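You operate a simulated robot arm through the tools that you are given. There is no shell and no other tool. Be economical: measure what you need, move in short steps, check, and stop when the job is done.

You run a simulated robot arm. Do the job below in one go: nothing can be reset, and whatever is moved stays where it is left.

JOB
Tidy up at the hall counter top. At the end: the white reel from the hall counter top is on the mending end of the counter; the green thread spool is in the white small mesh basket; the purple chalk holder from the hall counter top is on the mending end of the counter; the brown wooden clothes brush from the hall counter top is on the mending end of the counter; whatever was shut is shut again. Leave all else as you found it, and nothing knocked over. Set down upright: white reel.

It is judged by the outcome, as a careful person would: the job done as asked, and still so three seconds after it is handed in. It fails if anything else is knocked over, pushed out of place, dropped, spilled or broken.

ROBOT AND FRAMES
A 6-joint arm with a two-finger parallel gripper, fixed in place. Base frame: the origin is at the foot of the arm, x ahead of it, y to its left, z up; the work surface is at about z = 900. Readings come in mm, rad, newtons and seconds.
With the tool pointing down near the work surface it reaches from about 360 to 760 mm from the base axis. Its first joint turns from -1.152 to 1.152 rad. Payload 2.45 kg.
The TCP is the grasp point between the finger pads, 24 mm short of the fingertips. In the tool frame z runs along the fingers and y along their closing line. The gripper opens to 68 mm. The fingers are 17 mm wide and 10 mm thick; the gripper's body (40 by 70 mm) begins 41 mm behind the TCP.
Orientation is told as [roll, pitch, yaw] about the base's x, y, z axes, in that order, counted from this pose: with the fingers straight down and closing along the base's y, the tool's x points along the base's -x, its y along +y and its z along -z.

CONTROLS
- The arm moves only by the tool drive_tool. Its argument "rows" is a list of rows, each a list of 7 numbers: the turn, a rotation vector about the tool's x, y, z in units of 5 degrees (1.0 is 5 degrees), then the shift along the tool's x, y, z in units of 20 mm (1.0 is 20 mm), then the gripper command, from -1 (shut) to 1 (fully open), values between in proportion. In form: [[rx, ry, rz, dx, dy, dz, gripper], ...]. A call has 1 to 8 rows; each row shifts and turns the commanded pose from where the row before left it, along the tool's axes as they then stand. A call with a number of a shift or a turn outside -1 to 1 is refused whole. Rows are played at 5 a second. More than 50 mm and 0.15 rad between two rows, or a gripper value outside its range, and nothing of the call is played. Where a pose cannot be reached the arm comes as near as it can. A force on the tool above 40 N (or 10 N above the force at the start of the call, whichever is more), or a blocked arm, ends the call early, and 0.2 s more pass. Each finger travels about 108 mm/s and halts on what it meets, pressing with about 20 N; the grip force reading is that of the motor and also rises with nothing between the fingers. The clock runs only during rows and for 0.2 s after the last one: add rows that do not move to give the fingers time. It gives the time, the measured TCP pose, the force on the tool (base axes), the opening and the grip force at its end, in the units of the frame above (readings bear some noise), with the torque about the TCP (base axes, N m) and any sound that the robot's microphone picked up.
- Cameras (640 x 400 px; columns grow to the right, rows downward): "scene" is fixed at [163.7, 422.2, 1445.7]; the picture's right is [-0.73, -0.68, 0.00], its down [-0.49, 0.53, -0.69] and it looks along [0.47, -0.51, -0.72] (base axes); focal length 214 px, centre (320, 200). "wrist" rides on the gripper at [84, 11, -75] in the tool frame; the picture's right is [-0.13, 0.99, 0.00], its down [-0.60, -0.08, -0.79] and it looks along [-0.79, -0.10, 0.61] (tool axes); focal length 251 px, centre (320, 200). There is no depth. A picture from a camera that has moved, and an enlarged one, comes with that camera's place and axes in the base frame and with its lens.
- camera(camera): a new picture of that camera. No time passes.
- enlarge(camera, box): a new picture of the part [left, top, right, bottom] of that camera's present view, enlarged. No time passes.
- finish_job(): hands the job in; it is judged then, once.

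Work in short steps. Places have to be worked out from the pictures, the camera data and where the tool is seen: move nearer, look again, correct. Check each grasp and each placing, and mend what went wrong. You have 120 turns and 68 pictures in all, those below and enlarged ones among them. Open the gripper and draw the arm clear of the work before you hand the job in, unless the task says otherwise; then end with one line.

The tools are called after "Call:" by a JSON object that holds its "op" and its "data". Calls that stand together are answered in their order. drive_tool: Moves the arm, as the interface text tells. Its arguments: {"type":"object","properties":{"rows":{"type":"array"}},"required":["rows"]} The other tools are called the same way: camera (camera) takes a picture; enlarge (camera, box) takes an enlarged picture of a part of a camera's view; finish_job () hands the job in.

At the start:

```text
t: 0.0
tcp_pos: [497.9, 82.3, 1251.6]
tool_rot: [0.001, -0.001, 0.0]
force: [-0.6, 0.6, 0.0]
wrist_torque: [-0.03, 0.0, 0.01]
width: 67.9
grip_force: 0.0
```

scene: 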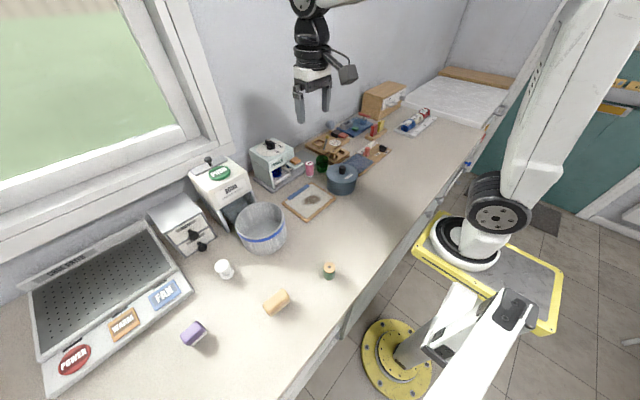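
wrist: 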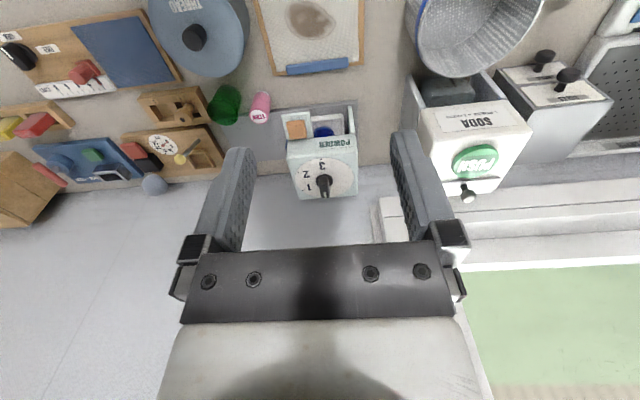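

I start by enlarging parts of the scene view to identify the items and the mending end.

Call:
{"op": "enlarge", "data": {"camera": "scene", "box": [140, 200, 380, 350]}}

Call:
{"op": "enlarge", "data": {"camera": "scene", "box": [240, 70, 480, 220]}}

```text
2.67 times, centred on (260, 275) of scene
camera zoom: at [163.7, 422.2, 1445.7], right [-0.73, -0.68, 0.0], down [-0.49, 0.53, -0.69], along [0.47, -0.51, -0.72], focal length 572 px, centre (480, 0)
```

zoom: 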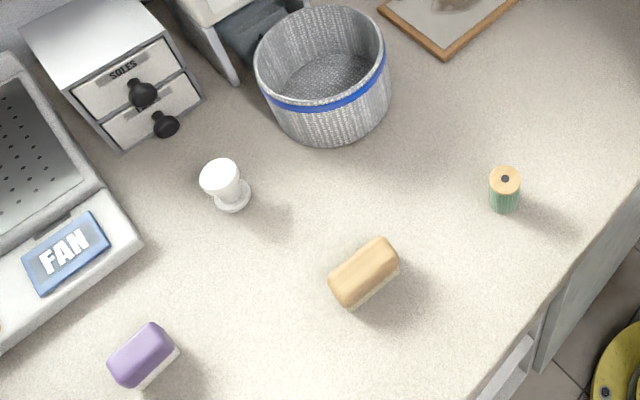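

```text
2.67 times, centred on (360, 145) of scene
camera zoom: at [163.7, 422.2, 1445.7], right [-0.73, -0.68, 0.0], down [-0.49, 0.53, -0.69], along [0.47, -0.51, -0.72], focal length 572 px, centre (213, 347)
```

zoom: 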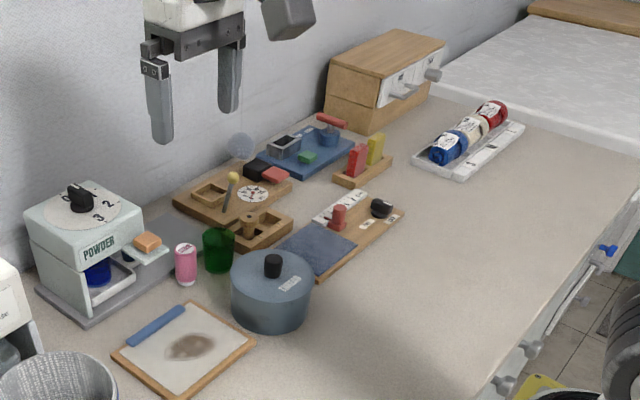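

The mending end isn't obvious yet; I look closer at the right end of the counter and the left end.

Call:
{"op": "enlarge", "data": {"camera": "scene", "box": [300, 80, 460, 180]}}

Call:
{"op": "enlarge", "data": {"camera": "scene", "box": [0, 140, 320, 340]}}

Call:
{"op": "enlarge", "data": {"camera": "scene", "box": [400, 40, 640, 190]}}

```text
4.00 times, centred on (380, 130) of scene
camera zoom: at [163.7, 422.2, 1445.7], right [-0.73, -0.68, 0.0], down [-0.49, 0.53, -0.69], along [0.47, -0.51, -0.72], focal length 858 px, centre (80, 480)
```

zoom: 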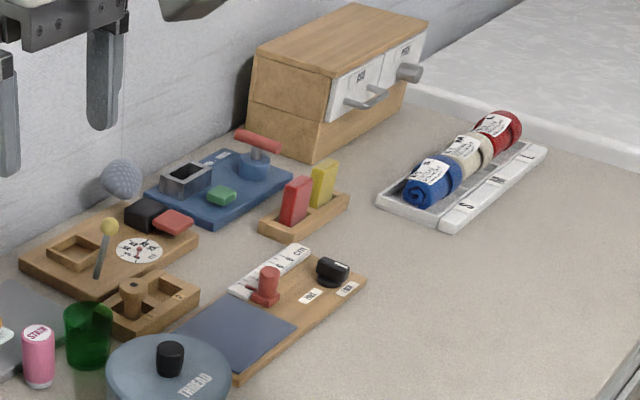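

```text
2.00 times, centred on (160, 240) of scene
camera zoom: at [163.7, 422.2, 1445.7], right [-0.73, -0.68, 0.0], down [-0.49, 0.53, -0.69], along [0.47, -0.51, -0.72], focal length 429 px, centre (640, 120)
```

zoom: 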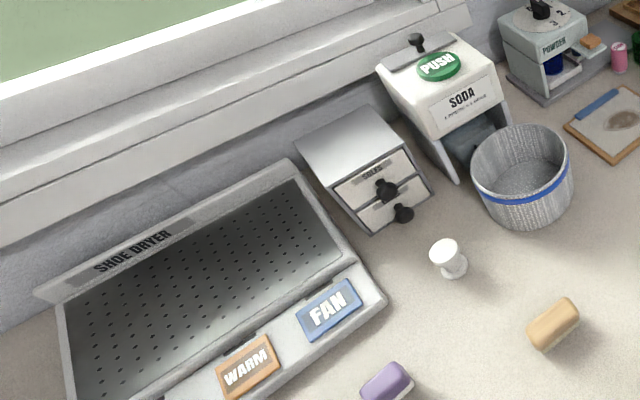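

```text
2.67 times, centred on (520, 115) of scene
camera zoom: at [163.7, 422.2, 1445.7], right [-0.73, -0.68, 0.0], down [-0.49, 0.53, -0.69], along [0.47, -0.51, -0.72], focal length 572 px, centre (-213, 427)
```

zoom: 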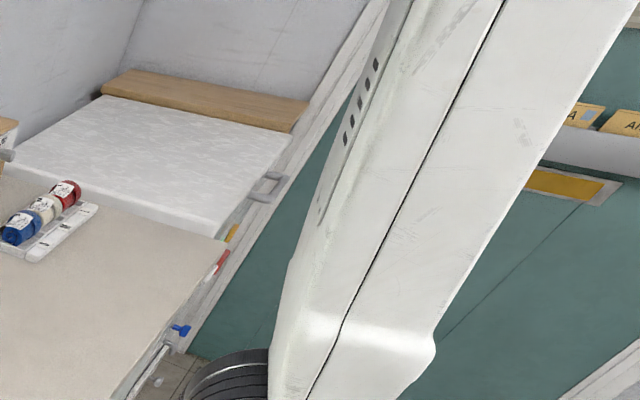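

The left end is shoe care (dryer, soles, soda) and the right end has sewing things (thread pot, cloth board, ruler), so the mending end appears to be y<0. I judge the spool at about (321,216), reel (517,409), brush (363,359), purple (448,528) and basket (570,249). I move above the spool and look.

Call:
{"op": "drive_tool", "data": {"rows": [[0, 0, 0, 0.9, 0.8, 0.8, 1], [0, 0, 0, 0.9, 0.8, 0.8, 1], [0, 0, 0, 0.9, 0.8, 0.8, 1], [0, 0, 0, 0.9, 0.8, 0.8, 1], [0, 0, 0, 0.9, 0.8, 0.8, 1], [0, 0, 0, 0.9, 0.8, 0.8, 1], [0, 0, 0, 0.9, 0.8, 0.8, 1], [0, 0, 0, 0.9, 0.8, 0.8, 1]]}}

Call:
{"op": "camera", "data": {"camera": "wrist"}}

```text
t: 1.8
tcp_pos: [352.9, 211.7, 1122.5]
tool_rot: [0.001, -0.001, 0.0]
force: [-0.4, 0.4, 0.5]
wrist_torque: [-0.02, 0.01, -0.01]
width: 67.9
grip_force: 0.0
```

```text
60 pictures are left
camera wrist: at [267.3, 221.9, 1198.4], right [0.13, 0.99, 0.0], down [0.6, -0.08, 0.79], along [0.79, -0.1, -0.61], focal length 251 px, centre (320, 200)
```

wrist: 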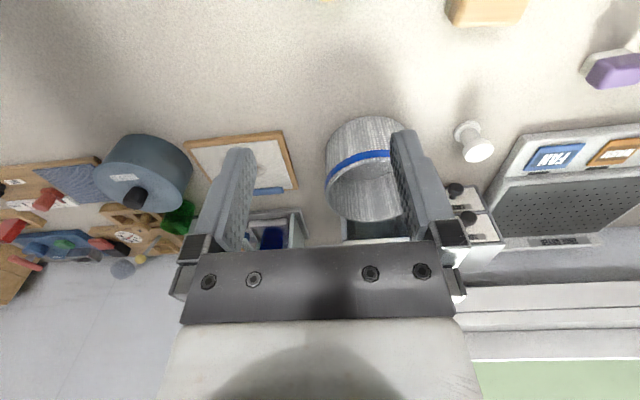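

The spool is just at the top edge of this view; from the scene picture I put it at about (314,224), 50 mm or so tall. I come over it to z≈1000 and check.

Call:
{"op": "drive_tool", "data": {"rows": [[0, 0, 0, 0.5, 0.15, 0.8, 1], [0, 0, 0, 0.5, 0.15, 0.8, 1], [0, 0, 0, 0.5, 0.15, 0.8, 1], [0, 0, 0, 0.45, 0.15, 0.8, 1], [0, 0, 0, 0, 0, 0.8, 1], [0, 0, 0, 0, 0, 0.8, 1], [0, 0, 0, 0, 0, 0.8, 1], [0, 0, 0, 0, 0, 0, 1]]}}

Call:
{"op": "camera", "data": {"camera": "wrist"}}

```text
t: 3.6
tcp_pos: [312.2, 221.9, 1009.6]
tool_rot: [0.001, 0.001, 0.0]
force: [0.2, -0.2, 0.2]
wrist_torque: [0.0, 0.0, 0.02]
width: 67.9
grip_force: 0.1
```

```text
59 pictures are left
camera wrist: at [228.1, 233.0, 1085.6], right [0.13, 0.99, 0.0], down [0.6, -0.08, 0.79], along [0.79, -0.1, -0.61], focal length 251 px, centre (320, 200)
```

wrist: 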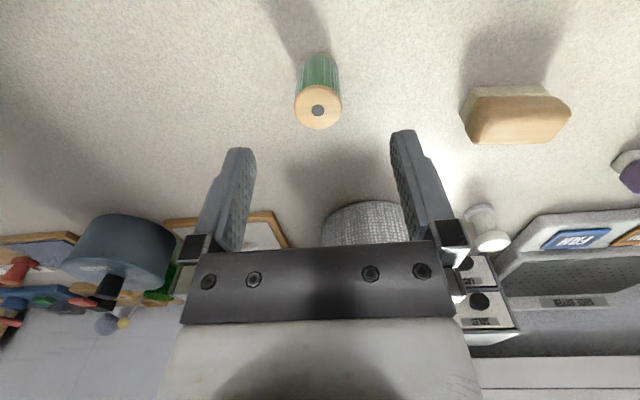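

The spool head sits at about (317,221), between the fingers' planes. I descend around it to z≈932 and close.

Call:
{"op": "drive_tool", "data": {"rows": [[0, 0, 0, -0.2, 0, 1, 1], [0, 0, 0, 0, 0, 1, 1], [0, 0, 0, 0, 0, 1, 1], [0, 0, 0, 0, 0, 0.85, 1], [0, 0, 0, 0, 0, 0, -1], [0, 0, 0, 0, 0, 0, -1], [0, 0, 0, 0, 0, 0, -1]]}}

Call:
{"op": "camera", "data": {"camera": "wrist"}}

```text
t: 5.2
tcp_pos: [318.0, 224.3, 932.8]
tool_rot: [-0.001, 0.0, 0.0]
force: [-0.3, 0.5, 0.1]
wrist_torque: [-0.02, 0.04, 0.02]
width: 28.6
grip_force: 19.8
```

```text
58 pictures are left
camera wrist: at [232.9, 234.6, 1009.1], right [0.13, 0.99, 0.0], down [0.6, -0.08, 0.79], along [0.79, -0.1, -0.61], focal length 251 px, centre (320, 200)
```

wrist: 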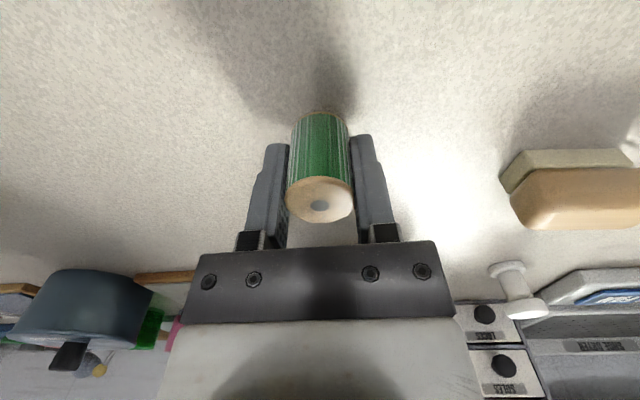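

Spool gripped (28.6 mm). The basket's centre works out to about (529,268) with rim near z≈985. I lift and go toward it.

Call:
{"op": "drive_tool", "data": {"rows": [[0, 0, 0, 0, 0, -1, -1], [0, 0, 0, 0, 0, -1, -1], [0, 0, 0, 0, 0, -1, -1], [0, 0, 0, 0, 0, -1, -1], [0, 0, 0, -0.5, 0, -1, -1], [0, 0, 0, -1, 0.2, -1, -1], [0, 0, 0, -1, 0.2, -1, -1], [0, 0, 0, -1, 0.2, -1, -1]]}}

Call:
{"op": "drive_tool", "data": {"rows": [[0, 0, 0, -1, 0.2, 0, -1], [0, 0, 0, -1, 0.2, 0, -1], [0, 0, 0, -1, 0.2, 0, -1], [0, 0, 0, -1, 0.2, 0, -1], [0, 0, 0, 0, 0, 0, -1]]}}

Call:
{"op": "camera", "data": {"camera": "wrist"}}

Call:
{"op": "camera", "data": {"camera": "scene"}}

```text
t: 7.0
tcp_pos: [386.4, 236.4, 1093.2]
tool_rot: [0.0, 0.001, 0.0]
force: [0.3, 0.6, -0.7]
wrist_torque: [0.02, 0.01, -0.04]
width: 28.4
grip_force: 20.2
```

```text
t: 8.2
tcp_pos: [467.6, 252.6, 1094.6]
tool_rot: [-0.001, -0.002, 0.0]
force: [-0.1, 1.0, 0.2]
wrist_torque: [-0.01, -0.01, 0.01]
width: 28.1
grip_force: 19.6
```

```text
57 pictures are left
camera wrist: at [382.2, 261.9, 1169.5], right [0.13, 0.99, 0.0], down [0.6, -0.08, 0.79], along [0.79, -0.1, -0.61], focal length 251 px, centre (320, 200)
```

wrist: 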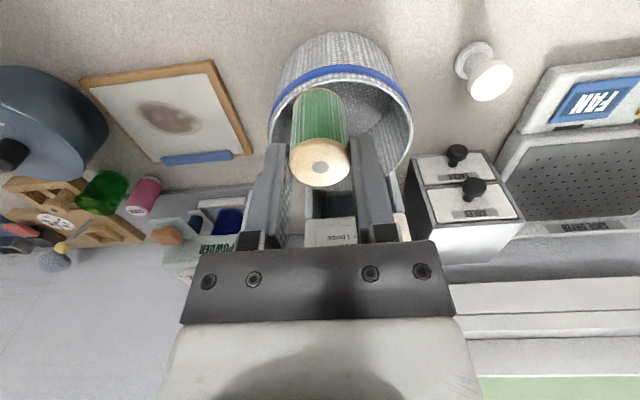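

```text
56 pictures are left
```

scene: 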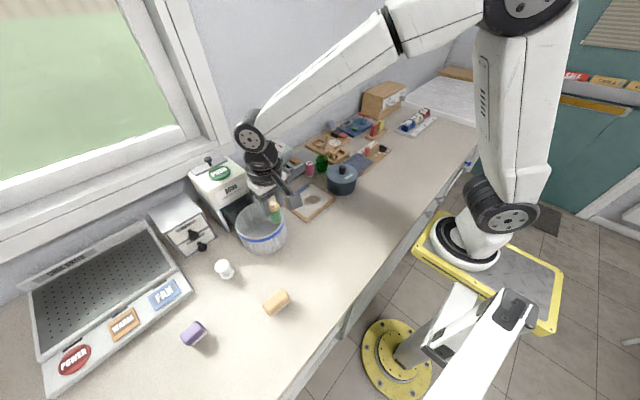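

Basket centre from this view: about (534,264), radius ≈65. I shift over it and lower partway.

Call:
{"op": "drive_tool", "data": {"rows": [[0, 0, 0, -0.83, 0.15, 0, -1], [0, 0, 0, -0.83, 0.15, 0, -1], [0, 0, 0, -0.83, 0.15, 0, -1], [0, 0, 0, -0.83, 0.15, 0, -1], [0, 0, 0, 0, 0, 0.8, -1], [0, 0, 0, 0, 0, 0.8, -1], [0, 0, 0, 0, 0, 0.8, -1], [0, 0, 0, 0, 0, 0, -1]]}}

Call:
{"op": "camera", "data": {"camera": "wrist"}}

Call:
{"op": "enlarge", "data": {"camera": "scene", "box": [180, 140, 340, 270]}}

```text
t: 10.0
tcp_pos: [533.9, 262.0, 1046.6]
tool_rot: [0.002, 0.0, 0.0]
force: [-1.1, 0.9, 0.4]
wrist_torque: [0.0, 0.0, -0.01]
width: 28.3
grip_force: 19.6
```

```text
55 pictures are left
camera wrist: at [448.4, 274.0, 1122.0], right [0.13, 0.99, 0.0], down [0.6, -0.08, 0.79], along [0.79, -0.1, -0.61], focal length 251 px, centre (320, 200)
```

wrist: 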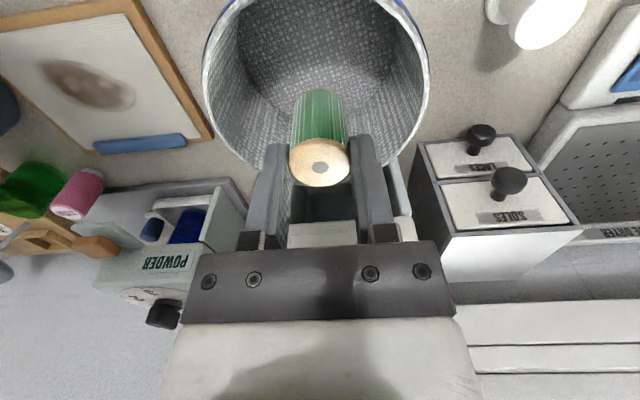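

```text
3.08 times, centred on (260, 205) of scene
camera zoom: at [163.7, 422.2, 1445.7], right [-0.73, -0.68, 0.0], down [-0.49, 0.53, -0.69], along [0.47, -0.51, -0.72], focal length 660 px, centre (505, 185)
```

zoom: 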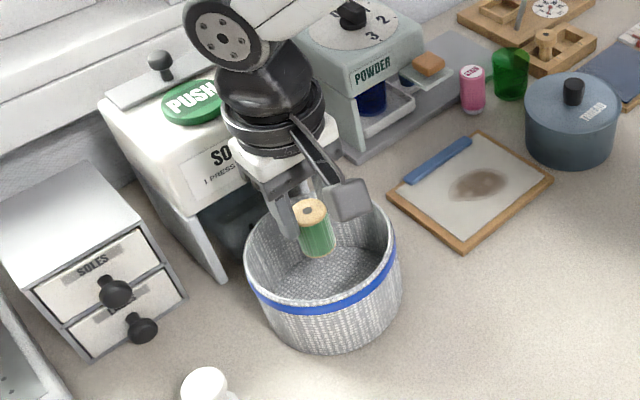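

The rim is at z≈990, centre (538,264), radius ≈65; the spool is over it. To keep the wrist camera clear of the near rim I shift 15 mm toward the base and lower to z≈943.

Call:
{"op": "drive_tool", "data": {"rows": [[0, 0, 0, 0.75, 0.1, 0, -1], [0, 0, 0, 0, 0, 0.9, -1], [0, 0, 0, 0, 0, 0.9, -1], [0, 0, 0, 0, 0, 0.9, -1], [0, 0, 0, 0, 0, 0.9, -1], [0, 0, 0, 0, 0, 0.8, -1], [0, 0, 0, 0, 0, 0.5, -1], [0, 0, 0, 0, 0, 0, -1]]}}

Call:
{"op": "enlarge", "data": {"camera": "scene", "box": [180, 140, 340, 270]}}

```text
t: 11.6
tcp_pos: [522.0, 265.7, 956.1]
tool_rot: [0.005, -0.008, -0.001]
force: [-3.6, -3.0, 11.0]
wrist_torque: [0.01, 0.18, 0.02]
width: 28.2
grip_force: 19.9
stopped in row 7: the force on the tool passed its limit at 45 N (the readings are from after the stop); the commanded pose is now the measured one
```

```text
3.08 times, centred on (260, 205) of scene
camera zoom: at [163.4, 422.1, 1445.8], right [-0.73, -0.68, 0.0], down [-0.49, 0.53, -0.69], along [0.47, -0.51, -0.72], focal length 660 px, centre (505, 185)
```

zoom: 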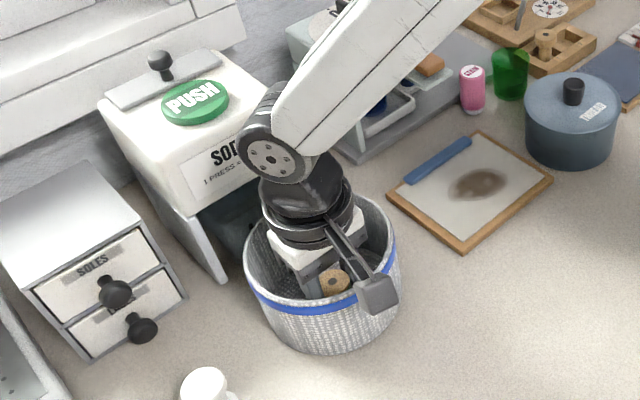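

The contact torque puts the force at the spool itself (not at the camera), so the spool has met the basket floor. I open slightly and withdraw.

Call:
{"op": "drive_tool", "data": {"rows": [[0, 0, 0, 0, 0, 0, 0.3], [0, 0, 0, 0, 0, 0, 0.3], [0, 0, 0, 0, 0, 0, 0.3], [0, 0, 0, 0, 0, -0.5, 0.3], [0, 0, 0, 0, 0, -1, 0.3], [0, 0, 0, 0, 0, -1, 0.3], [0, 0, 0, 0, 0, -1, 0.3], [0, 0, 0, 0, 0, -1, 0.3]]}}

Call:
{"op": "camera", "data": {"camera": "wrist"}}

```text
t: 13.4
tcp_pos: [522.1, 265.5, 1046.5]
tool_rot: [0.005, -0.009, -0.002]
force: [-0.7, -0.2, 0.7]
wrist_torque: [0.02, -0.03, 0.01]
width: 44.2
grip_force: 0.1
```

```text
52 pictures are left
camera wrist: at [435.3, 276.8, 1120.6], right [0.13, 0.99, 0.01], down [0.6, -0.08, 0.8], along [0.79, -0.1, -0.6], focal length 251 px, centre (320, 200)
```

wrist: 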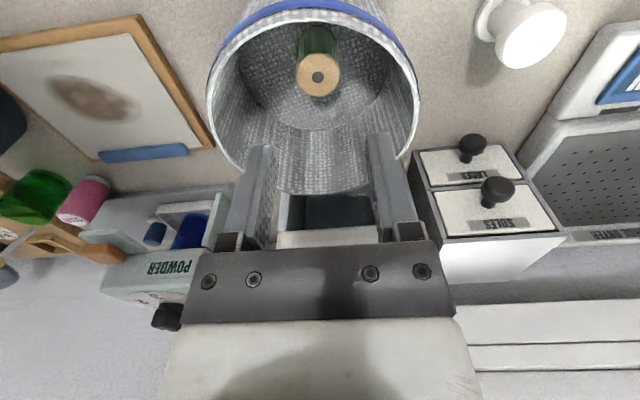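

The green spool stands upright inside the basket. Next is the white reel, which I locate at about (517,402). I move over it and look.

Call:
{"op": "drive_tool", "data": {"rows": [[0, 0, 0, 0, 1, -0.5, 1], [0, 0, 0, 0, 1, 0, 1], [0, 0, 0, 0, 1, 0, 1], [0, 0, 0, 0, 1, 0, 1], [0, 0, 0, 0, 1, 0, 1], [0, 0, 0, 0.2, 1, 0, 1], [0, 0, 0, 0, 0.8, 0, 1], [0, 0, 0, 0, 0, 0, 1]]}}

Call:
{"op": "camera", "data": {"camera": "wrist"}}

```text
t: 15.2
tcp_pos: [516.4, 401.7, 1057.0]
tool_rot: [0.005, -0.007, 0.0]
force: [0.0, 0.0, -0.8]
wrist_torque: [0.0, -0.05, 0.02]
width: 68.0
grip_force: 0.0
```

```text
51 pictures are left
camera wrist: at [431.6, 412.8, 1131.0], right [0.13, 0.99, 0.01], down [0.6, -0.08, 0.8], along [0.79, -0.1, -0.6], focal length 251 px, centre (320, 200)
```

wrist: 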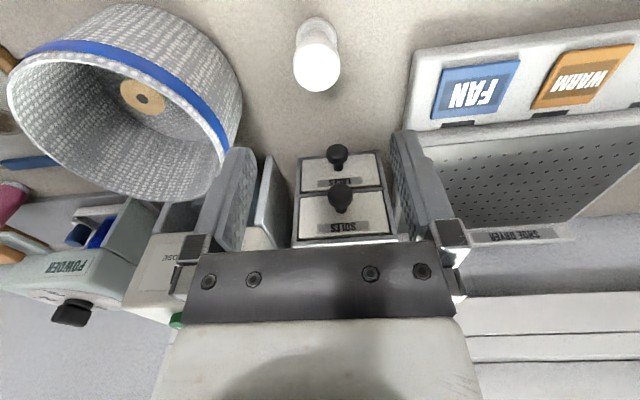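

The reel stands at about (514,400), roughly 54 mm tall and 32 mm wide. I lower around it to z≈931 and grip.

Call:
{"op": "drive_tool", "data": {"rows": [[0, 0, 0, 0.1, -0.08, 1, 1], [0, 0, 0, 0, 0, 1, 1], [0, 0, 0, 0, 0, 1, 1], [0, 0, 0, 0, 0, 1, 1], [0, 0, 0, 0, 0, 1, 1], [0, 0, 0, 0, 0, 1, 1], [0, 0, 0, 0, 0, 0.3, 1], [0, 0, 0, 0, 0, 0, 1]]}}

Call:
{"op": "camera", "data": {"camera": "wrist"}}

```text
t: 17.0
tcp_pos: [515.2, 401.7, 931.1]
tool_rot: [0.004, -0.009, 0.001]
force: [-0.3, -0.5, 0.6]
wrist_torque: [0.03, 0.02, -0.01]
width: 68.2
grip_force: 0.1
```

```text
50 pictures are left
camera wrist: at [430.5, 412.0, 1005.2], right [0.13, 0.99, 0.01], down [0.6, -0.08, 0.8], along [0.79, -0.1, -0.6], focal length 251 px, centre (320, 200)
```

wrist: 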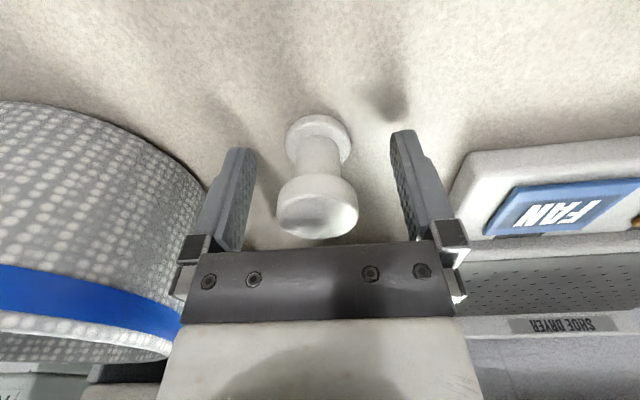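

The reel is centred between the pads. I close and lift.

Call:
{"op": "drive_tool", "data": {"rows": [[0, 0, 0, 0, 0, 0, -1], [0, 0, 0, 0, 0, 0, -1], [0, 0, 0, 0, 0, 0, -1], [0, 0, 0, 0, 0, -1, -1], [0, 0, 0, 0, 0, -1, -1], [0, 0, 0, 0, 0, -1, -1], [0, 0, 0, 0, 0, -1, -1], [0, 0, 0, 0, 0, -1, -1]]}}

Call:
{"op": "camera", "data": {"camera": "wrist"}}

```text
t: 18.8
tcp_pos: [514.4, 401.1, 1031.6]
tool_rot: [0.005, -0.009, -0.001]
force: [0.5, -0.2, 0.0]
wrist_torque: [0.01, 0.0, -0.01]
width: 32.8
grip_force: 19.8
```

```text
49 pictures are left
camera wrist: at [429.0, 411.5, 1106.4], right [0.13, 0.99, 0.01], down [0.6, -0.08, 0.8], along [0.79, -0.1, -0.6], focal length 251 px, centre (320, 200)
```

wrist: 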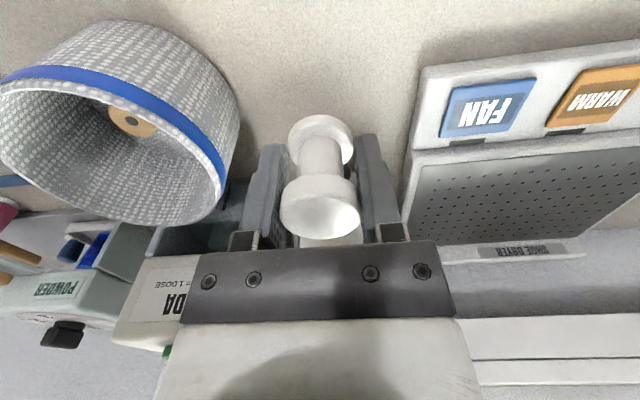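

Reel firmly held. I raise a little and carry it to the right end, at about (400,-340).

Call:
{"op": "drive_tool", "data": {"rows": [[0, 0, 0, 0.5, -0.5, -1, -1], [0, 0, 0, 0.8, -1, -1, -1], [0, 0, 0, 0.8, -1, -1, -1], [0, 0, 0, 0.8, -1, 0, -1], [0, 0, 0, 0.8, -1, 0, -1], [0, 0, 0, 0.8, -1, 0, -1], [0, 0, 0, 0.8, -1, 0, -1], [0, 0, 0, 0.5, -1, 0, -1]]}}

Call:
{"op": "drive_tool", "data": {"rows": [[0, 0, 0, 0, -1, 0, -1], [0, 0, 0, 0, -1, 0, -1], [0, 0, 0, 0, -1, 0, -1], [0, 0, 0, 0, -1, 0, -1], [0, 0, 0, 0, -1, 0, -1], [0, 0, 0, 0, -1, 0, -1], [0, 0, 0, 0, -1, 0, -1], [0, 0, 0, 0, -1, 0, -1]]}}

Call:
{"op": "drive_tool", "data": {"rows": [[0, 0, 0, 0, -1, 0, -1], [0, 0, 0, 0, -1, 0, -1], [0, 0, 0, 0, -1, 0, -1], [0, 0, 0, 0, -1, 0, -1], [0, 0, 0, 0, -1, 0, -1], [0, 0, 0, 0, -1, 0, -1], [0, 0, 0, 0, -1, 0, -1], [0, 0, 0, 0, -1, 0, -1]]}}

Call:
{"op": "drive_tool", "data": {"rows": [[0, 0, 0, 0, -1, 0, -1], [0, 0, 0, 0, -1, 0, -1], [0, 0, 0, 0, -1, 0, -1], [0, 0, 0, 0, -1, 0, -1], [0, 0, 0, 0, -1, 0, -1], [0, 0, 0, 0, -1, 0, -1], [0, 0, 0, 0, -1, 0, -1], [0, 0, 0, 0, -1, 0, -1]]}}

Call:
{"op": "camera", "data": {"camera": "wrist"}}

```text
t: 20.6
tcp_pos: [398.5, 249.9, 1090.1]
tool_rot: [0.004, -0.009, 0.0]
force: [0.2, 0.1, -1.1]
wrist_torque: [-0.01, -0.02, 0.0]
width: 32.4
grip_force: 19.6
```

```text
t: 22.4
tcp_pos: [398.7, 91.2, 1088.1]
tool_rot: [0.007, -0.009, 0.001]
force: [0.5, 0.1, -0.3]
wrist_torque: [0.02, 0.02, 0.0]
width: 32.7
grip_force: 20.0
```

```text
t: 24.2
tcp_pos: [397.3, -71.6, 1087.0]
tool_rot: [0.006, -0.009, 0.001]
force: [-0.2, 0.1, -0.7]
wrist_torque: [0.02, 0.01, 0.01]
width: 32.5
grip_force: 19.9
```

```text
t: 26.0
tcp_pos: [396.6, -231.6, 1086.2]
tool_rot: [0.004, -0.009, 0.001]
force: [0.4, -0.5, -0.8]
wrist_torque: [0.0, 0.02, 0.05]
width: 32.6
grip_force: 19.3
```

```text
48 pictures are left
camera wrist: at [312.3, -220.8, 1161.1], right [0.13, 0.99, 0.01], down [0.6, -0.08, 0.8], along [0.79, -0.1, -0.6], focal length 251 px, centre (320, 200)
```

wrist: 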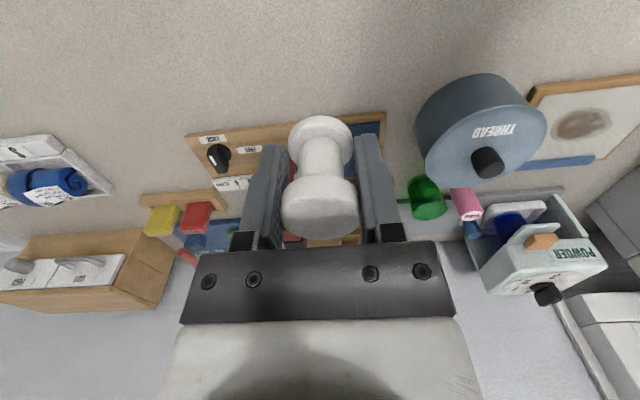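

The counter in front of the boards is clear. I continue to about (397,-480) and lower partway.

Call:
{"op": "drive_tool", "data": {"rows": [[0, 0, 0, 0, -1, 0, -1], [0, 0, 0, 0, -1, 0, -1], [0, 0, 0, 0, -1, 0, -1], [0, 0, 0, 0, -1, 0, -1], [0, 0, 0, 0, -1, 0, -1], [0, 0, 0, 0, -1, 0, -1], [0, 0, 0, 0, -1, 0, -1], [0, 0, 0, 0, -1, 0, -1]]}}

Call:
{"op": "drive_tool", "data": {"rows": [[0, 0, 0, 0, -1, 0.5, -1], [0, 0, 0, 0, -1, 1, -1], [0, 0, 0, 0, -1, 1, -1], [0, 0, 0, 0, -1, 1, -1], [0, 0, 0, 0, -0.4, 1, -1], [0, 0, 0, 0, 0, 1, -1], [0, 0, 0, 0, 0, 1, -1], [0, 0, 0, 0, 0, 0, -1]]}}

Call:
{"op": "camera", "data": {"camera": "wrist"}}

Call:
{"op": "camera", "data": {"camera": "scene"}}

```text
t: 27.8
tcp_pos: [397.7, -390.6, 1086.4]
tool_rot: [0.003, -0.009, 0.001]
force: [-1.1, 0.5, -0.6]
wrist_torque: [0.02, 0.02, -0.01]
width: 32.7
grip_force: 20.3
```

```text
t: 29.6
tcp_pos: [400.5, -479.0, 954.1]
tool_rot: [0.005, -0.009, 0.0]
force: [0.4, -0.1, -1.5]
wrist_torque: [0.0, 0.05, 0.01]
width: 32.6
grip_force: 20.1
```

```text
47 pictures are left
camera wrist: at [313.7, -468.1, 1028.5], right [0.13, 0.99, 0.01], down [0.6, -0.08, 0.8], along [0.79, -0.1, -0.6], focal length 251 px, centre (320, 200)
```

wrist: 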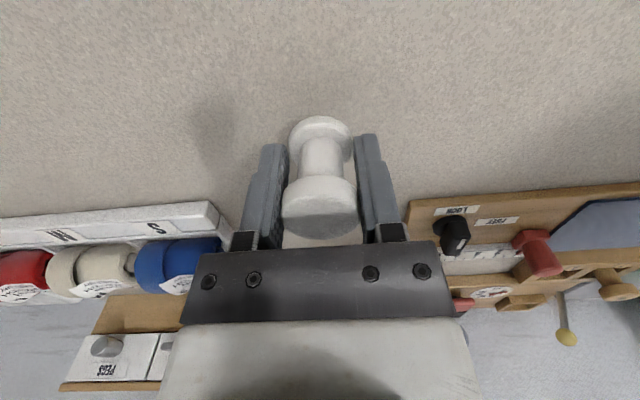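

```text
46 pictures are left
```

scene: 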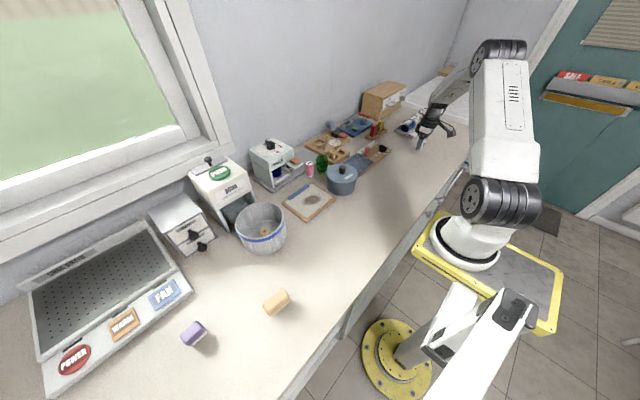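

All clear below. I lower to just at the pick-up height, release, and rise.

Call:
{"op": "drive_tool", "data": {"rows": [[0, 0, 0, 0, 0, 0.6, -1], [0, 0, 0, 0, 0, 0.45, -1], [0, 0, 0, 0, 0, 0, -1], [0, 0, 0, 0, 0, 0, 1], [0, 0, 0, 0, 0, 0, 1], [0, 0, 0, 0, 0, 0, 1]]}}

Call:
{"op": "camera", "data": {"camera": "wrist"}}

```text
t: 31.0
tcp_pos: [399.9, -478.6, 932.9]
tool_rot: [0.005, -0.008, -0.001]
force: [-0.2, -0.9, -0.5]
wrist_torque: [-0.01, 0.0, -0.01]
width: 67.8
grip_force: 0.0
```

```text
45 pictures are left
camera wrist: at [314.3, -467.9, 1007.9], right [0.13, 0.99, 0.01], down [0.6, -0.08, 0.8], along [0.79, -0.1, -0.6], focal length 251 px, centre (320, 200)
```

wrist: 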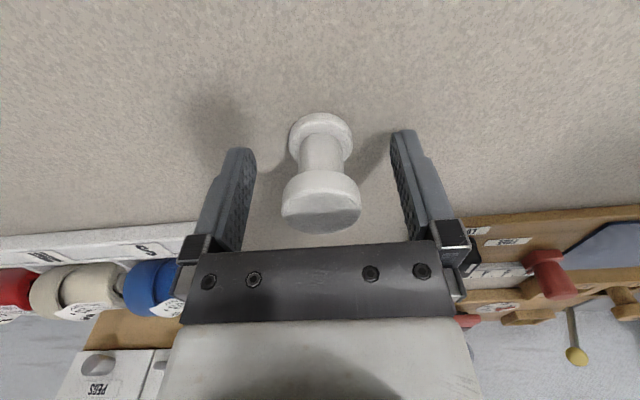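

The reel stands upright on its own. I rise and travel back to the brush, near (355,362).

Call:
{"op": "drive_tool", "data": {"rows": [[0, 0, 0, 0, 0, -1, 1], [0, 0, 0, 0, 0, -1, 1], [0, 0, 0, 0, 0, -1, 1], [0, 0, 0, 0, 0, -1, 1], [0, 0, 0, 0, 1, -1, 1], [0, 0, 0, 0, 1, -1, 1], [0, 0, 0, 0, 1, -1, 1], [0, 0, 0, 0, 1, 0, 1]]}}

Call:
{"op": "drive_tool", "data": {"rows": [[0, 0, 0, 0, 1, 0, 1], [0, 0, 0, 0, 1, 0, 1], [0, 0, 0, 0, 1, 0, 1], [0, 0, 0, 0, 1, 0, 1], [0, 0, 0, 0, 1, 0, 1], [0, 0, 0, 0, 1, 0, 1], [0, 0, 0, 0, 1, 0, 1], [0, 0, 0, 0, 1, 0, 1]]}}

Call:
{"op": "drive_tool", "data": {"rows": [[0, 0, 0, 0, 1, 0, 1], [0, 0, 0, 0, 1, 0, 1], [0, 0, 0, 0, 1, 0, 1], [0, 0, 0, 0, 1, 0, 1], [0, 0, 0, 0, 1, 0, 1], [0, 0, 0, 0, 1, 0, 1], [0, 0, 0, 0, 1, 0, 1], [0, 0, 0, 0, 1, 0, 1]]}}

Call:
{"op": "drive_tool", "data": {"rows": [[0, 0, 0, 0, 1, 0, 1], [0, 0, 0, 0, 1, 0, 1], [0, 0, 0, 0, 1, 0, 1], [0, 0, 0, 0, 1, 0, 1], [0, 0, 0, 0, 1, 0, 1], [0, 0, 0, 0, 1, 0, 1], [0, 0, 0, 0, 1, 0, 1], [0, 0, 0, 0, 1, 0, 1]]}}

Call:
{"op": "drive_tool", "data": {"rows": [[0, 0, 0, 0.25, 1, 0, 1], [0, 0, 0, 0.25, 1, 0, 1], [0, 0, 0, 0.25, 1, 0, 1], [0, 0, 0, 0.25, 1, 0, 1], [0, 0, 0, 0.25, 1, 0, 1], [0, 0, 0, 0.25, 1, 0, 1], [0, 0, 0, 0.25, 1, 0, 1], [0, 0, 0, 0.25, 1, 0, 1]]}}

Call:
{"op": "drive_tool", "data": {"rows": [[0, 0, 0, 0, 1, 0, 1], [0, 0, 0, 0, 1, 0, 1], [0, 0, 0, 0, 1, 0, 1], [0, 0, 0, 0, 1, 0, 1], [0, 0, 0, 0, 1, 0.5, 1], [0, 0, 0, 0, 1, 0.5, 1], [0, 0, 0, 0, 0, 0, 1]]}}

Call:
{"op": "camera", "data": {"camera": "wrist"}}

```text
t: 32.8
tcp_pos: [396.8, -398.4, 1074.1]
tool_rot: [0.004, -0.008, 0.001]
force: [-0.3, 0.3, -0.5]
wrist_torque: [0.01, 0.01, -0.02]
width: 68.3
grip_force: 0.0
```

```text
t: 34.6
tcp_pos: [397.3, -239.3, 1075.0]
tool_rot: [0.006, -0.009, 0.002]
force: [0.9, 0.2, -0.2]
wrist_torque: [0.01, 0.01, 0.02]
width: 68.1
grip_force: 0.0
```

```text
t: 36.4
tcp_pos: [396.4, -77.4, 1076.4]
tool_rot: [0.005, -0.009, 0.001]
force: [-0.6, 1.2, 0.0]
wrist_torque: [0.01, -0.02, -0.04]
width: 68.2
grip_force: 0.1
```

```text
t: 38.2
tcp_pos: [398.8, 81.6, 1076.8]
tool_rot: [0.005, -0.008, 0.0]
force: [0.2, -0.3, -0.5]
wrist_torque: [0.03, -0.01, 0.01]
width: 68.1
grip_force: 0.0
```

```text
t: 40.0
tcp_pos: [358.3, 241.9, 1077.2]
tool_rot: [0.005, -0.008, -0.001]
force: [0.1, -1.5, -1.0]
wrist_torque: [-0.02, -0.02, -0.02]
width: 68.3
grip_force: 0.1
```

```text
t: 41.6
tcp_pos: [358.7, 361.2, 1057.9]
tool_rot: [0.004, -0.008, -0.001]
force: [-0.6, -0.1, -0.9]
wrist_torque: [-0.03, -0.03, -0.01]
width: 67.8
grip_force: 0.1
```

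```text
44 pictures are left
camera wrist: at [273.1, 371.9, 1133.2], right [0.13, 0.99, 0.01], down [0.6, -0.08, 0.8], along [0.79, -0.1, -0.6], focal length 251 px, centre (320, 200)
```

wrist: 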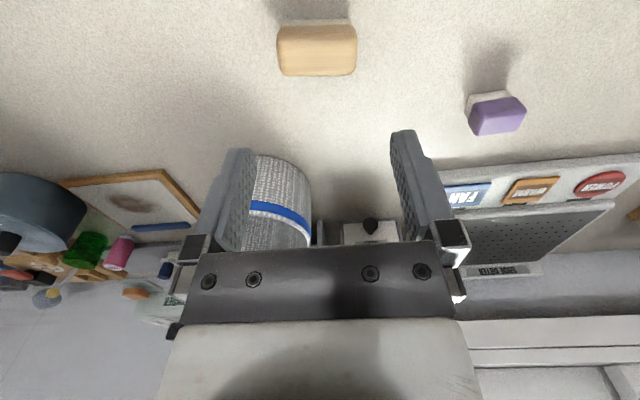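

The brush is about 60×32 mm at (355,360), its long side nearly along y, so I need the fingers to close along x. I turn the gripper about 85° (tool −z).

Call:
{"op": "drive_tool", "data": {"rows": [[0, 0, -1, 0, 0, 0, 1], [0, 0, -1, 0, 0, 0, 1], [0, 0, -1, 0, 0, 0, 1], [0, 0, -1, 0, 0, 0, 1], [0, 0, -1, 0, 0, 0, 1], [0, 0, -1, 0, 0, 0, 1], [0, 0, -1, 0, 0, 0, 1], [0, 0, -1, 0, 0, 0, 1]]}}

Call:
{"op": "drive_tool", "data": {"rows": [[0, 0, -1, 0, 0, 0, 1], [0, 0, -1, 0, 0, 0, 1], [0, 0, -1, 0, 0, 0, 1], [0, 0, -1, 0, 0, 0, 1], [0, 0, -1, 0, 0, 0, 1], [0, 0, -1, 0, 0, 0, 1], [0, 0, -1, 0, 0, 0, 1], [0, 0, -1, 0, 0, 0, 1]]}}

Call:
{"op": "camera", "data": {"camera": "wrist"}}

```text
t: 43.4
tcp_pos: [358.6, 362.9, 1058.4]
tool_rot: [-0.001, -0.01, 0.7]
force: [-0.1, -0.5, 0.4]
wrist_torque: [0.02, 0.01, 0.0]
width: 68.0
grip_force: 0.0
```

```text
t: 45.2
tcp_pos: [358.6, 362.7, 1058.2]
tool_rot: [-0.006, -0.007, 1.396]
force: [-0.1, -0.4, -0.7]
wrist_torque: [0.0, -0.02, 0.0]
width: 67.9
grip_force: 0.0
```

```text
43 pictures are left
camera wrist: at [331.6, 280.8, 1132.6], right [-0.95, 0.3, -0.01], down [0.17, 0.58, 0.8], along [0.24, 0.76, -0.6], focal length 251 px, centre (320, 200)
```

wrist: 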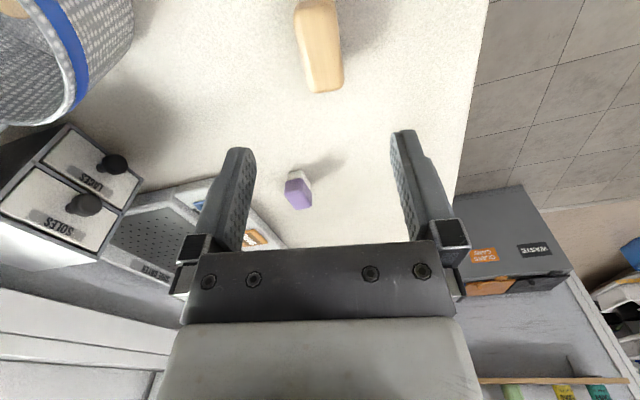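

The brush axis leans ~8° and the gripper matches. I lower straight down to z≈929.

Call:
{"op": "drive_tool", "data": {"rows": [[0, 0, 0, 0, 0.1, 1, 1], [0, 0, 0, 0, 0, 1, 1], [0, 0, 0, 0, 0, 1, 1], [0, 0, 0, 0, 0, 1, 1], [0, 0, 0, 0, 0, 1, 1], [0, 0, 0, 0, 0, 1, 1], [0, 0, 0, 0, 0, 0.4, 1], [0, 0, 0, 0, 0, 0, 1]]}}

Call:
{"op": "camera", "data": {"camera": "wrist"}}

```text
t: 47.0
tcp_pos: [357.5, 363.5, 930.0]
tool_rot: [-0.007, -0.007, 1.396]
force: [0.9, 1.7, -0.9]
wrist_torque: [0.0, 0.02, 0.0]
width: 67.9
grip_force: 0.1
```

```text
42 pictures are left
camera wrist: at [330.7, 282.6, 1004.3], right [-0.95, 0.3, -0.01], down [0.18, 0.58, 0.8], along [0.24, 0.76, -0.6], focal length 251 px, centre (320, 200)
```

wrist: 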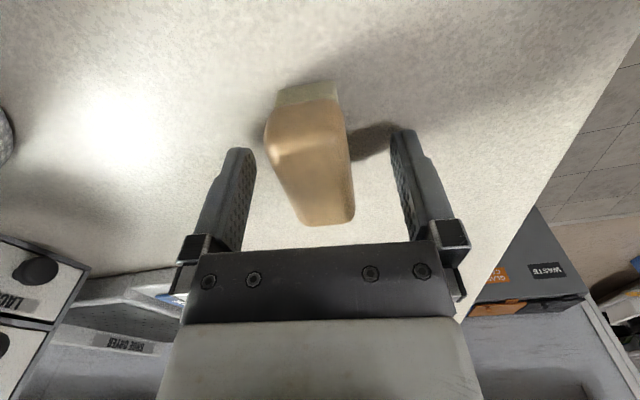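

The brush lies between the fingers; I centre 6 mm along its length, close and lift.

Call:
{"op": "drive_tool", "data": {"rows": [[0, 0, 0, 0.3, 0, 0, 1], [0, 0, 0, 0, 0, 0, -1], [0, 0, 0, 0, 0, 0, -1], [0, 0, 0, 0, 0, 0, -1], [0, 0, 0, 0, 0, -1, -1], [0, 0, 0, 0, 0, -1, -1], [0, 0, 0, 0, 0, -1, -1], [0, 0, 0, 0, 0, -1, -1]]}}

Call:
{"op": "camera", "data": {"camera": "wrist"}}

```text
t: 48.8
tcp_pos: [356.0, 358.9, 1010.9]
tool_rot: [-0.006, -0.007, 1.397]
force: [0.1, 0.2, -0.7]
wrist_torque: [-0.02, 0.01, -0.03]
width: 29.6
grip_force: 20.0
```

```text
41 pictures are left
camera wrist: at [328.7, 278.0, 1085.5], right [-0.95, 0.3, -0.01], down [0.18, 0.58, 0.8], along [0.24, 0.76, -0.6], focal length 251 px, centre (320, 200)
```

wrist: 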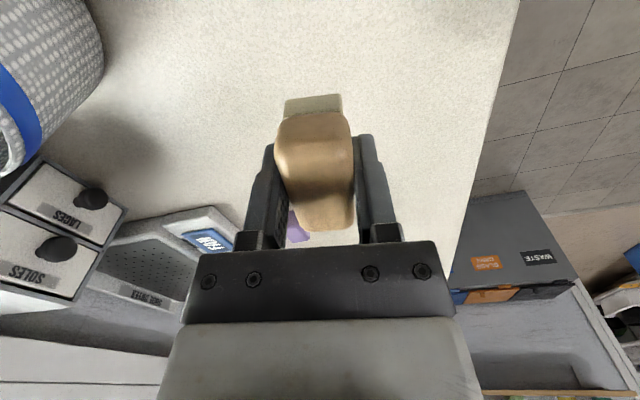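

Brush held (29.6 mm). I carry it right while turning the gripper back to yaw 0.

Call:
{"op": "drive_tool", "data": {"rows": [[0, 0, 1, 0.98, -0.17, -1, -1], [0, 0, 1, 0.97, -0.26, -1, -1], [0, 0, 1, 0.94, -0.34, -1, -1], [0, 0, 1, 0.91, -0.42, -0.5, -1], [0, 0, 1, 0.87, -0.5, 0, -1], [0, 0, 1, 0.82, -0.57, 0, -1], [0, 0, 1, 0.77, -0.64, 0, -1], [0, 0, 1, 0.71, -0.71, 0, -1]]}}

Call:
{"op": "drive_tool", "data": {"rows": [[0, 0, 1, 0.64, -0.77, 0, -1], [0, 0, 1, 0.57, -0.82, 0, -1], [0, 0, 1, 0.5, -0.87, 0, -1], [0, 0, 1, 0.42, -0.91, 0, -1], [0, 0, 1, 0.34, -0.94, 0, -1], [0, 0, 1, 0.26, -0.97, 0, -1], [0, 0, 1, 0.17, -0.98, 0, -1], [0, 0, 1, 0.09, -1, 0, -1]]}}

Call:
{"op": "drive_tool", "data": {"rows": [[0, 0, 0, -0.25, -1, 0, -1], [0, 0, 0, -0.25, -1, 0, -1], [0, 0, 0, -0.25, -1, 0, -1], [0, 0, 0, -0.25, -1, 0, -1], [0, 0, 0, -0.25, -1, 0, -1], [0, 0, 0, -0.25, -1, 0, -1], [0, 0, 0, -0.25, -1, 0, -1], [0, 0, 0, -0.25, -1, 0, -1]]}}

Call:
{"op": "drive_tool", "data": {"rows": [[0, 0, 0, 0, -1, 0, -1], [0, 0, 0, 0, -1, 0, -1], [0, 0, 0, 0, -1, 0, -1], [0, 0, 0, 0, -1, 0, -1], [0, 0, 0, 0, -1, 0, -1], [0, 0, 0, 0, -1, 0, -1], [0, 0, 0, 0, -1, 0, -1], [0, 0, 0, 0, -1, 0, -1]]}}

```text
t: 50.6
tcp_pos: [355.5, 198.3, 1078.9]
tool_rot: [-0.002, -0.009, 0.696]
force: [-0.5, -0.3, -1.2]
wrist_torque: [0.02, 0.01, 0.0]
width: 29.5
grip_force: 20.1
```

```text
t: 52.4
tcp_pos: [354.4, 35.5, 1077.6]
tool_rot: [0.005, -0.008, -0.001]
force: [-0.2, -0.4, -1.0]
wrist_torque: [-0.01, 0.0, 0.02]
width: 29.4
grip_force: 20.1
```

```text
t: 54.2
tcp_pos: [394.6, -124.3, 1077.0]
tool_rot: [0.004, -0.009, 0.0]
force: [0.3, 1.1, -0.6]
wrist_torque: [0.0, 0.0, 0.0]
width: 29.9
grip_force: 19.8
```

```text
t: 56.0
tcp_pos: [394.5, -284.1, 1074.9]
tool_rot: [0.006, -0.009, -0.001]
force: [0.2, 0.0, 0.8]
wrist_torque: [-0.01, 0.02, 0.0]
width: 29.6
grip_force: 19.9
```

I continue to y≈-385 and lower to z≈955, then check.

Call:
{"op": "drive_tool", "data": {"rows": [[0, 0, 0, 0, -1, 0.6, -1], [0, 0, 0, 0, -1, 0.6, -1], [0, 0, 0, 0, -1, 0.6, -1], [0, 0, 0, 0, -1, 0.6, -1], [0, 0, 0, 0, -1, 0.6, -1], [0, 0, 0, 0, 0, 1, -1], [0, 0, 0, 0, 0, 1, -1], [0, 0, 0, 0, 0, 1, -1]]}}

Call:
{"op": "camera", "data": {"camera": "wrist"}}

```text
t: 57.8
tcp_pos: [395.8, -381.8, 955.7]
tool_rot: [0.006, -0.009, 0.001]
force: [-0.4, -0.2, -0.6]
wrist_torque: [-0.02, -0.02, 0.03]
width: 29.6
grip_force: 20.4
```

```text
40 pictures are left
camera wrist: at [309.8, -371.5, 1031.0], right [0.13, 0.99, 0.01], down [0.6, -0.08, 0.8], along [0.79, -0.1, -0.6], focal length 251 px, centre (320, 200)
```

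wrist: 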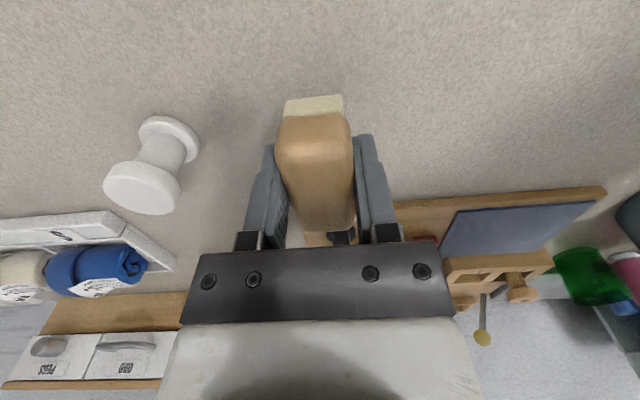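

Clear all around. I lower to the pick-up height, release and rise.

Call:
{"op": "drive_tool", "data": {"rows": [[0, 0, 0, 0, 0, 0.7, -1], [0, 0, 0, 0, 0, 0.5, -1], [0, 0, 0, 0, 0, 0, -1], [0, 0, 0, 0, 0, 0, 0.7], [0, 0, 0, 0, 0, 0, 0.7], [0, 0, 0, 0, 0, 0, 0.7], [0, 0, 0, 0, 0, -0.5, 0.7], [0, 0, 0, 0, 0, -1, 0.7]]}}

Call:
{"op": "camera", "data": {"camera": "wrist"}}

```text
t: 59.6
tcp_pos: [395.4, -382.1, 962.6]
tool_rot: [0.004, -0.009, 0.001]
force: [0.4, -0.3, 0.4]
wrist_torque: [0.0, -0.04, 0.02]
width: 57.8
grip_force: 0.1
```

```text
39 pictures are left
camera wrist: at [309.3, -372.2, 1036.9], right [0.13, 0.99, 0.01], down [0.6, -0.08, 0.8], along [0.79, -0.1, -0.6], focal length 251 px, centre (320, 200)
```

wrist: 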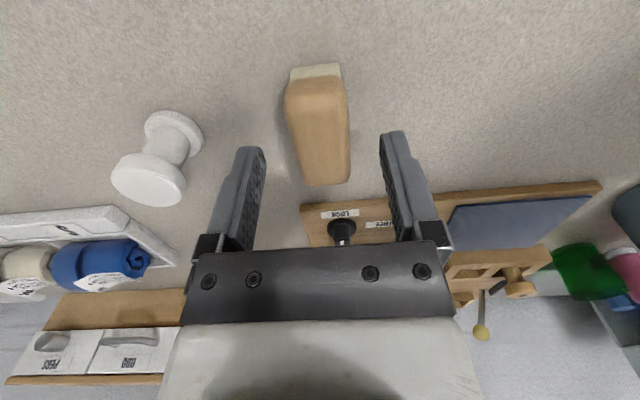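

The brush rests well. Now back for the purple holder, at about (436,522), turning the gripper on the last stretch.

Call:
{"op": "drive_tool", "data": {"rows": [[0, 0, 0, 0, 0, -1, 1], [0, 0, 0, 0, 0, -1, 1], [0, 0, 0, 0, 1, -1, 1], [0, 0, 0, 0, 1, -1, 1], [0, 0, 0, 0, 1, -1, 1], [0, 0, 0, 0, 1, 0, 1], [0, 0, 0, 0, 1, 0, 1], [0, 0, 0, 0, 1, 0, 1]]}}

Call:
{"op": "drive_tool", "data": {"rows": [[0, 0, 0, 0, 1, 0, 1], [0, 0, 0, 0, 1, 0, 1], [0, 0, 0, 0, 1, 0, 1], [0, 0, 0, 0, 1, 0, 1], [0, 0, 0, 0, 1, 0, 1], [0, 0, 0, 0, 1, 0, 1], [0, 0, 0, 0, 1, 0, 1], [0, 0, 0, 0, 1, 0, 1]]}}

Call:
{"op": "drive_tool", "data": {"rows": [[0, 0, 0, 0, 1, 0, 1], [0, 0, 0, 0, 1, 0, 1], [0, 0, 0, 0, 1, 0, 1], [0, 0, 0, 0, 1, 0, 1], [0, 0, 0, 0, 1, 0, 1], [0, 0, 0, 0, 1, 0, 1], [0, 0, 0, 0, 1, 0, 1], [0, 0, 0, 0, 1, 0, 1]]}}

Call:
{"op": "drive_tool", "data": {"rows": [[0, 0, 0, -0.25, 1, 0, 1], [0, 0, 0, -0.25, 1, 0, 1], [0, 0, 0, -0.25, 1, 0, 1], [0, 0, 0, -0.25, 1, 0, 1], [0, 0, 0, -0.25, 1, 0, 1], [0, 0, 0, -0.25, 1, 0, 1], [0, 0, 0, -0.25, 1, 0, 1], [0, 0, 0, -0.25, 1, 0, 1]]}}

Call:
{"op": "drive_tool", "data": {"rows": [[0, 0, -1, 0, 1, 0, 1], [0, 0, -1, -0.09, 1, 0, 1], [0, 0, -1, -0.17, 0.98, 0, 1], [0, 0, -1, -0.26, 0.97, 0, 1], [0, 0, -1, -0.34, 0.94, 0, 1], [0, 0, -1, -0.42, 0.91, 0, 1], [0, 0, -1, -0.5, 0.87, 0, 1], [0, 0, -1, -0.57, 0.82, 0, 1]]}}

Call:
{"op": "drive_tool", "data": {"rows": [[0, 0, -1, -0.64, 0.77, 0, 1], [0, 0, -1, -0.71, 0.71, 0, 1], [0, 0, -1, -0.77, 0.64, 0, 1], [0, 0, -1, -0.82, 0.57, 0, 1], [0, 0, -1, -0.87, 0.5, 0, 1], [0, 0, -1, -0.91, 0.42, 0, 1], [0, 0, -1, -0.94, 0.34, 0, 1], [0, 0, -1, 0, 0, 0, 1]]}}

Call:
{"op": "camera", "data": {"camera": "wrist"}}

```text
t: 61.4
tcp_pos: [395.7, -264.2, 1064.2]
tool_rot: [0.005, -0.009, 0.0]
force: [0.1, 0.5, -0.5]
wrist_torque: [-0.02, 0.01, 0.0]
width: 68.2
grip_force: 0.0
```

```text
t: 63.2
tcp_pos: [397.0, -104.3, 1065.3]
tool_rot: [0.005, -0.008, 0.0]
force: [-0.1, -0.2, 0.4]
wrist_torque: [-0.01, 0.01, 0.0]
width: 67.9
grip_force: 0.1
```

```text
t: 65.0
tcp_pos: [397.0, 55.2, 1064.2]
tool_rot: [0.004, -0.009, -0.001]
force: [-0.3, 0.3, 0.1]
wrist_torque: [0.02, 0.01, 0.02]
width: 68.2
grip_force: 0.1
```

```text
t: 66.8
tcp_pos: [436.3, 215.9, 1066.4]
tool_rot: [0.004, -0.01, 0.0]
force: [-0.4, -0.7, 0.0]
wrist_torque: [0.0, 0.0, 0.02]
width: 68.2
grip_force: 0.1
```

```text
t: 68.6
tcp_pos: [435.9, 376.5, 1066.5]
tool_rot: [-0.003, -0.009, 0.7]
force: [-0.1, 0.5, -1.0]
wrist_torque: [-0.03, 0.0, -0.04]
width: 68.1
grip_force: 0.0
```

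```text
t: 70.4
tcp_pos: [435.3, 515.6, 1067.3]
tool_rot: [-0.008, -0.007, 1.398]
force: [0.3, 0.1, 0.0]
wrist_torque: [0.0, 0.04, 0.02]
width: 68.1
grip_force: 0.1
```

```text
38 pictures are left
camera wrist: at [408.0, 435.4, 1142.1], right [-0.95, 0.3, -0.01], down [0.17, 0.58, 0.8], along [0.24, 0.76, -0.6], focal length 251 px, centre (320, 200)
```

wrist: 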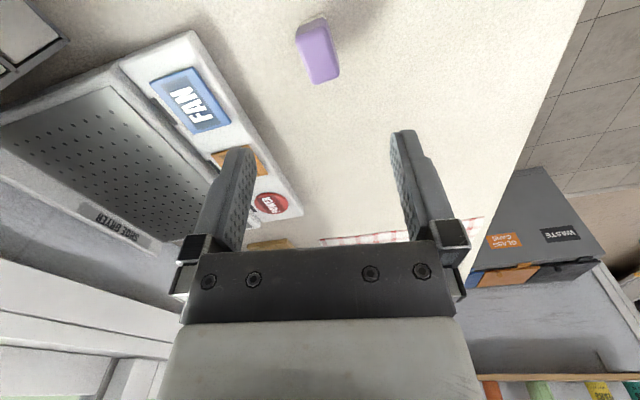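

The purple holder is at (437,521), ~45×23 mm with its axis along y. I turn 10° more, shift 6 mm and lower to z≈930.

Call:
{"op": "drive_tool", "data": {"rows": [[0, 0, -1, 0, 0, 0.85, 1], [0, 0, -1, 0, 0, 1, 1], [0, 0, 0, -0.3, -0.1, 1, 1], [0, 0, 0, 0, 0, 1, 1], [0, 0, 0, 0, 0, 1, 1], [0, 0, 0, 0, 0, 1, 1], [0, 0, 0, 0, 0, 1, 1], [0, 0, 0, 0, 0, 0, 1]]}}

Call:
{"op": "camera", "data": {"camera": "wrist"}}

```text
t: 72.2
tcp_pos: [437.2, 521.2, 930.4]
tool_rot: [-0.009, -0.004, 1.571]
force: [0.3, 0.6, -0.2]
wrist_torque: [-0.02, 0.0, 0.01]
width: 67.9
grip_force: 0.2
```

```text
37 pictures are left
camera wrist: at [425.2, 437.1, 1005.1], right [-0.99, 0.13, -0.01], down [0.07, 0.6, 0.8], along [0.11, 0.79, -0.6], focal length 251 px, centre (320, 200)
```

wrist: 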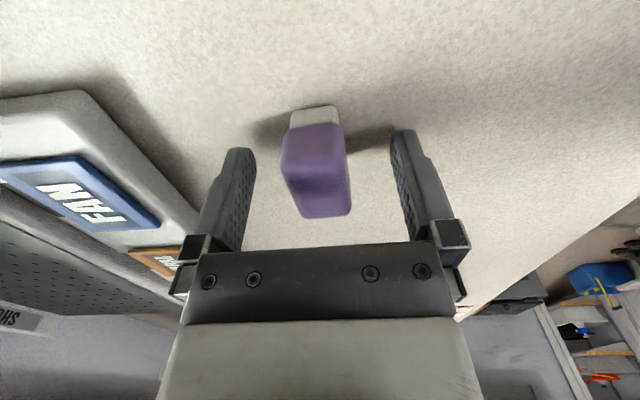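

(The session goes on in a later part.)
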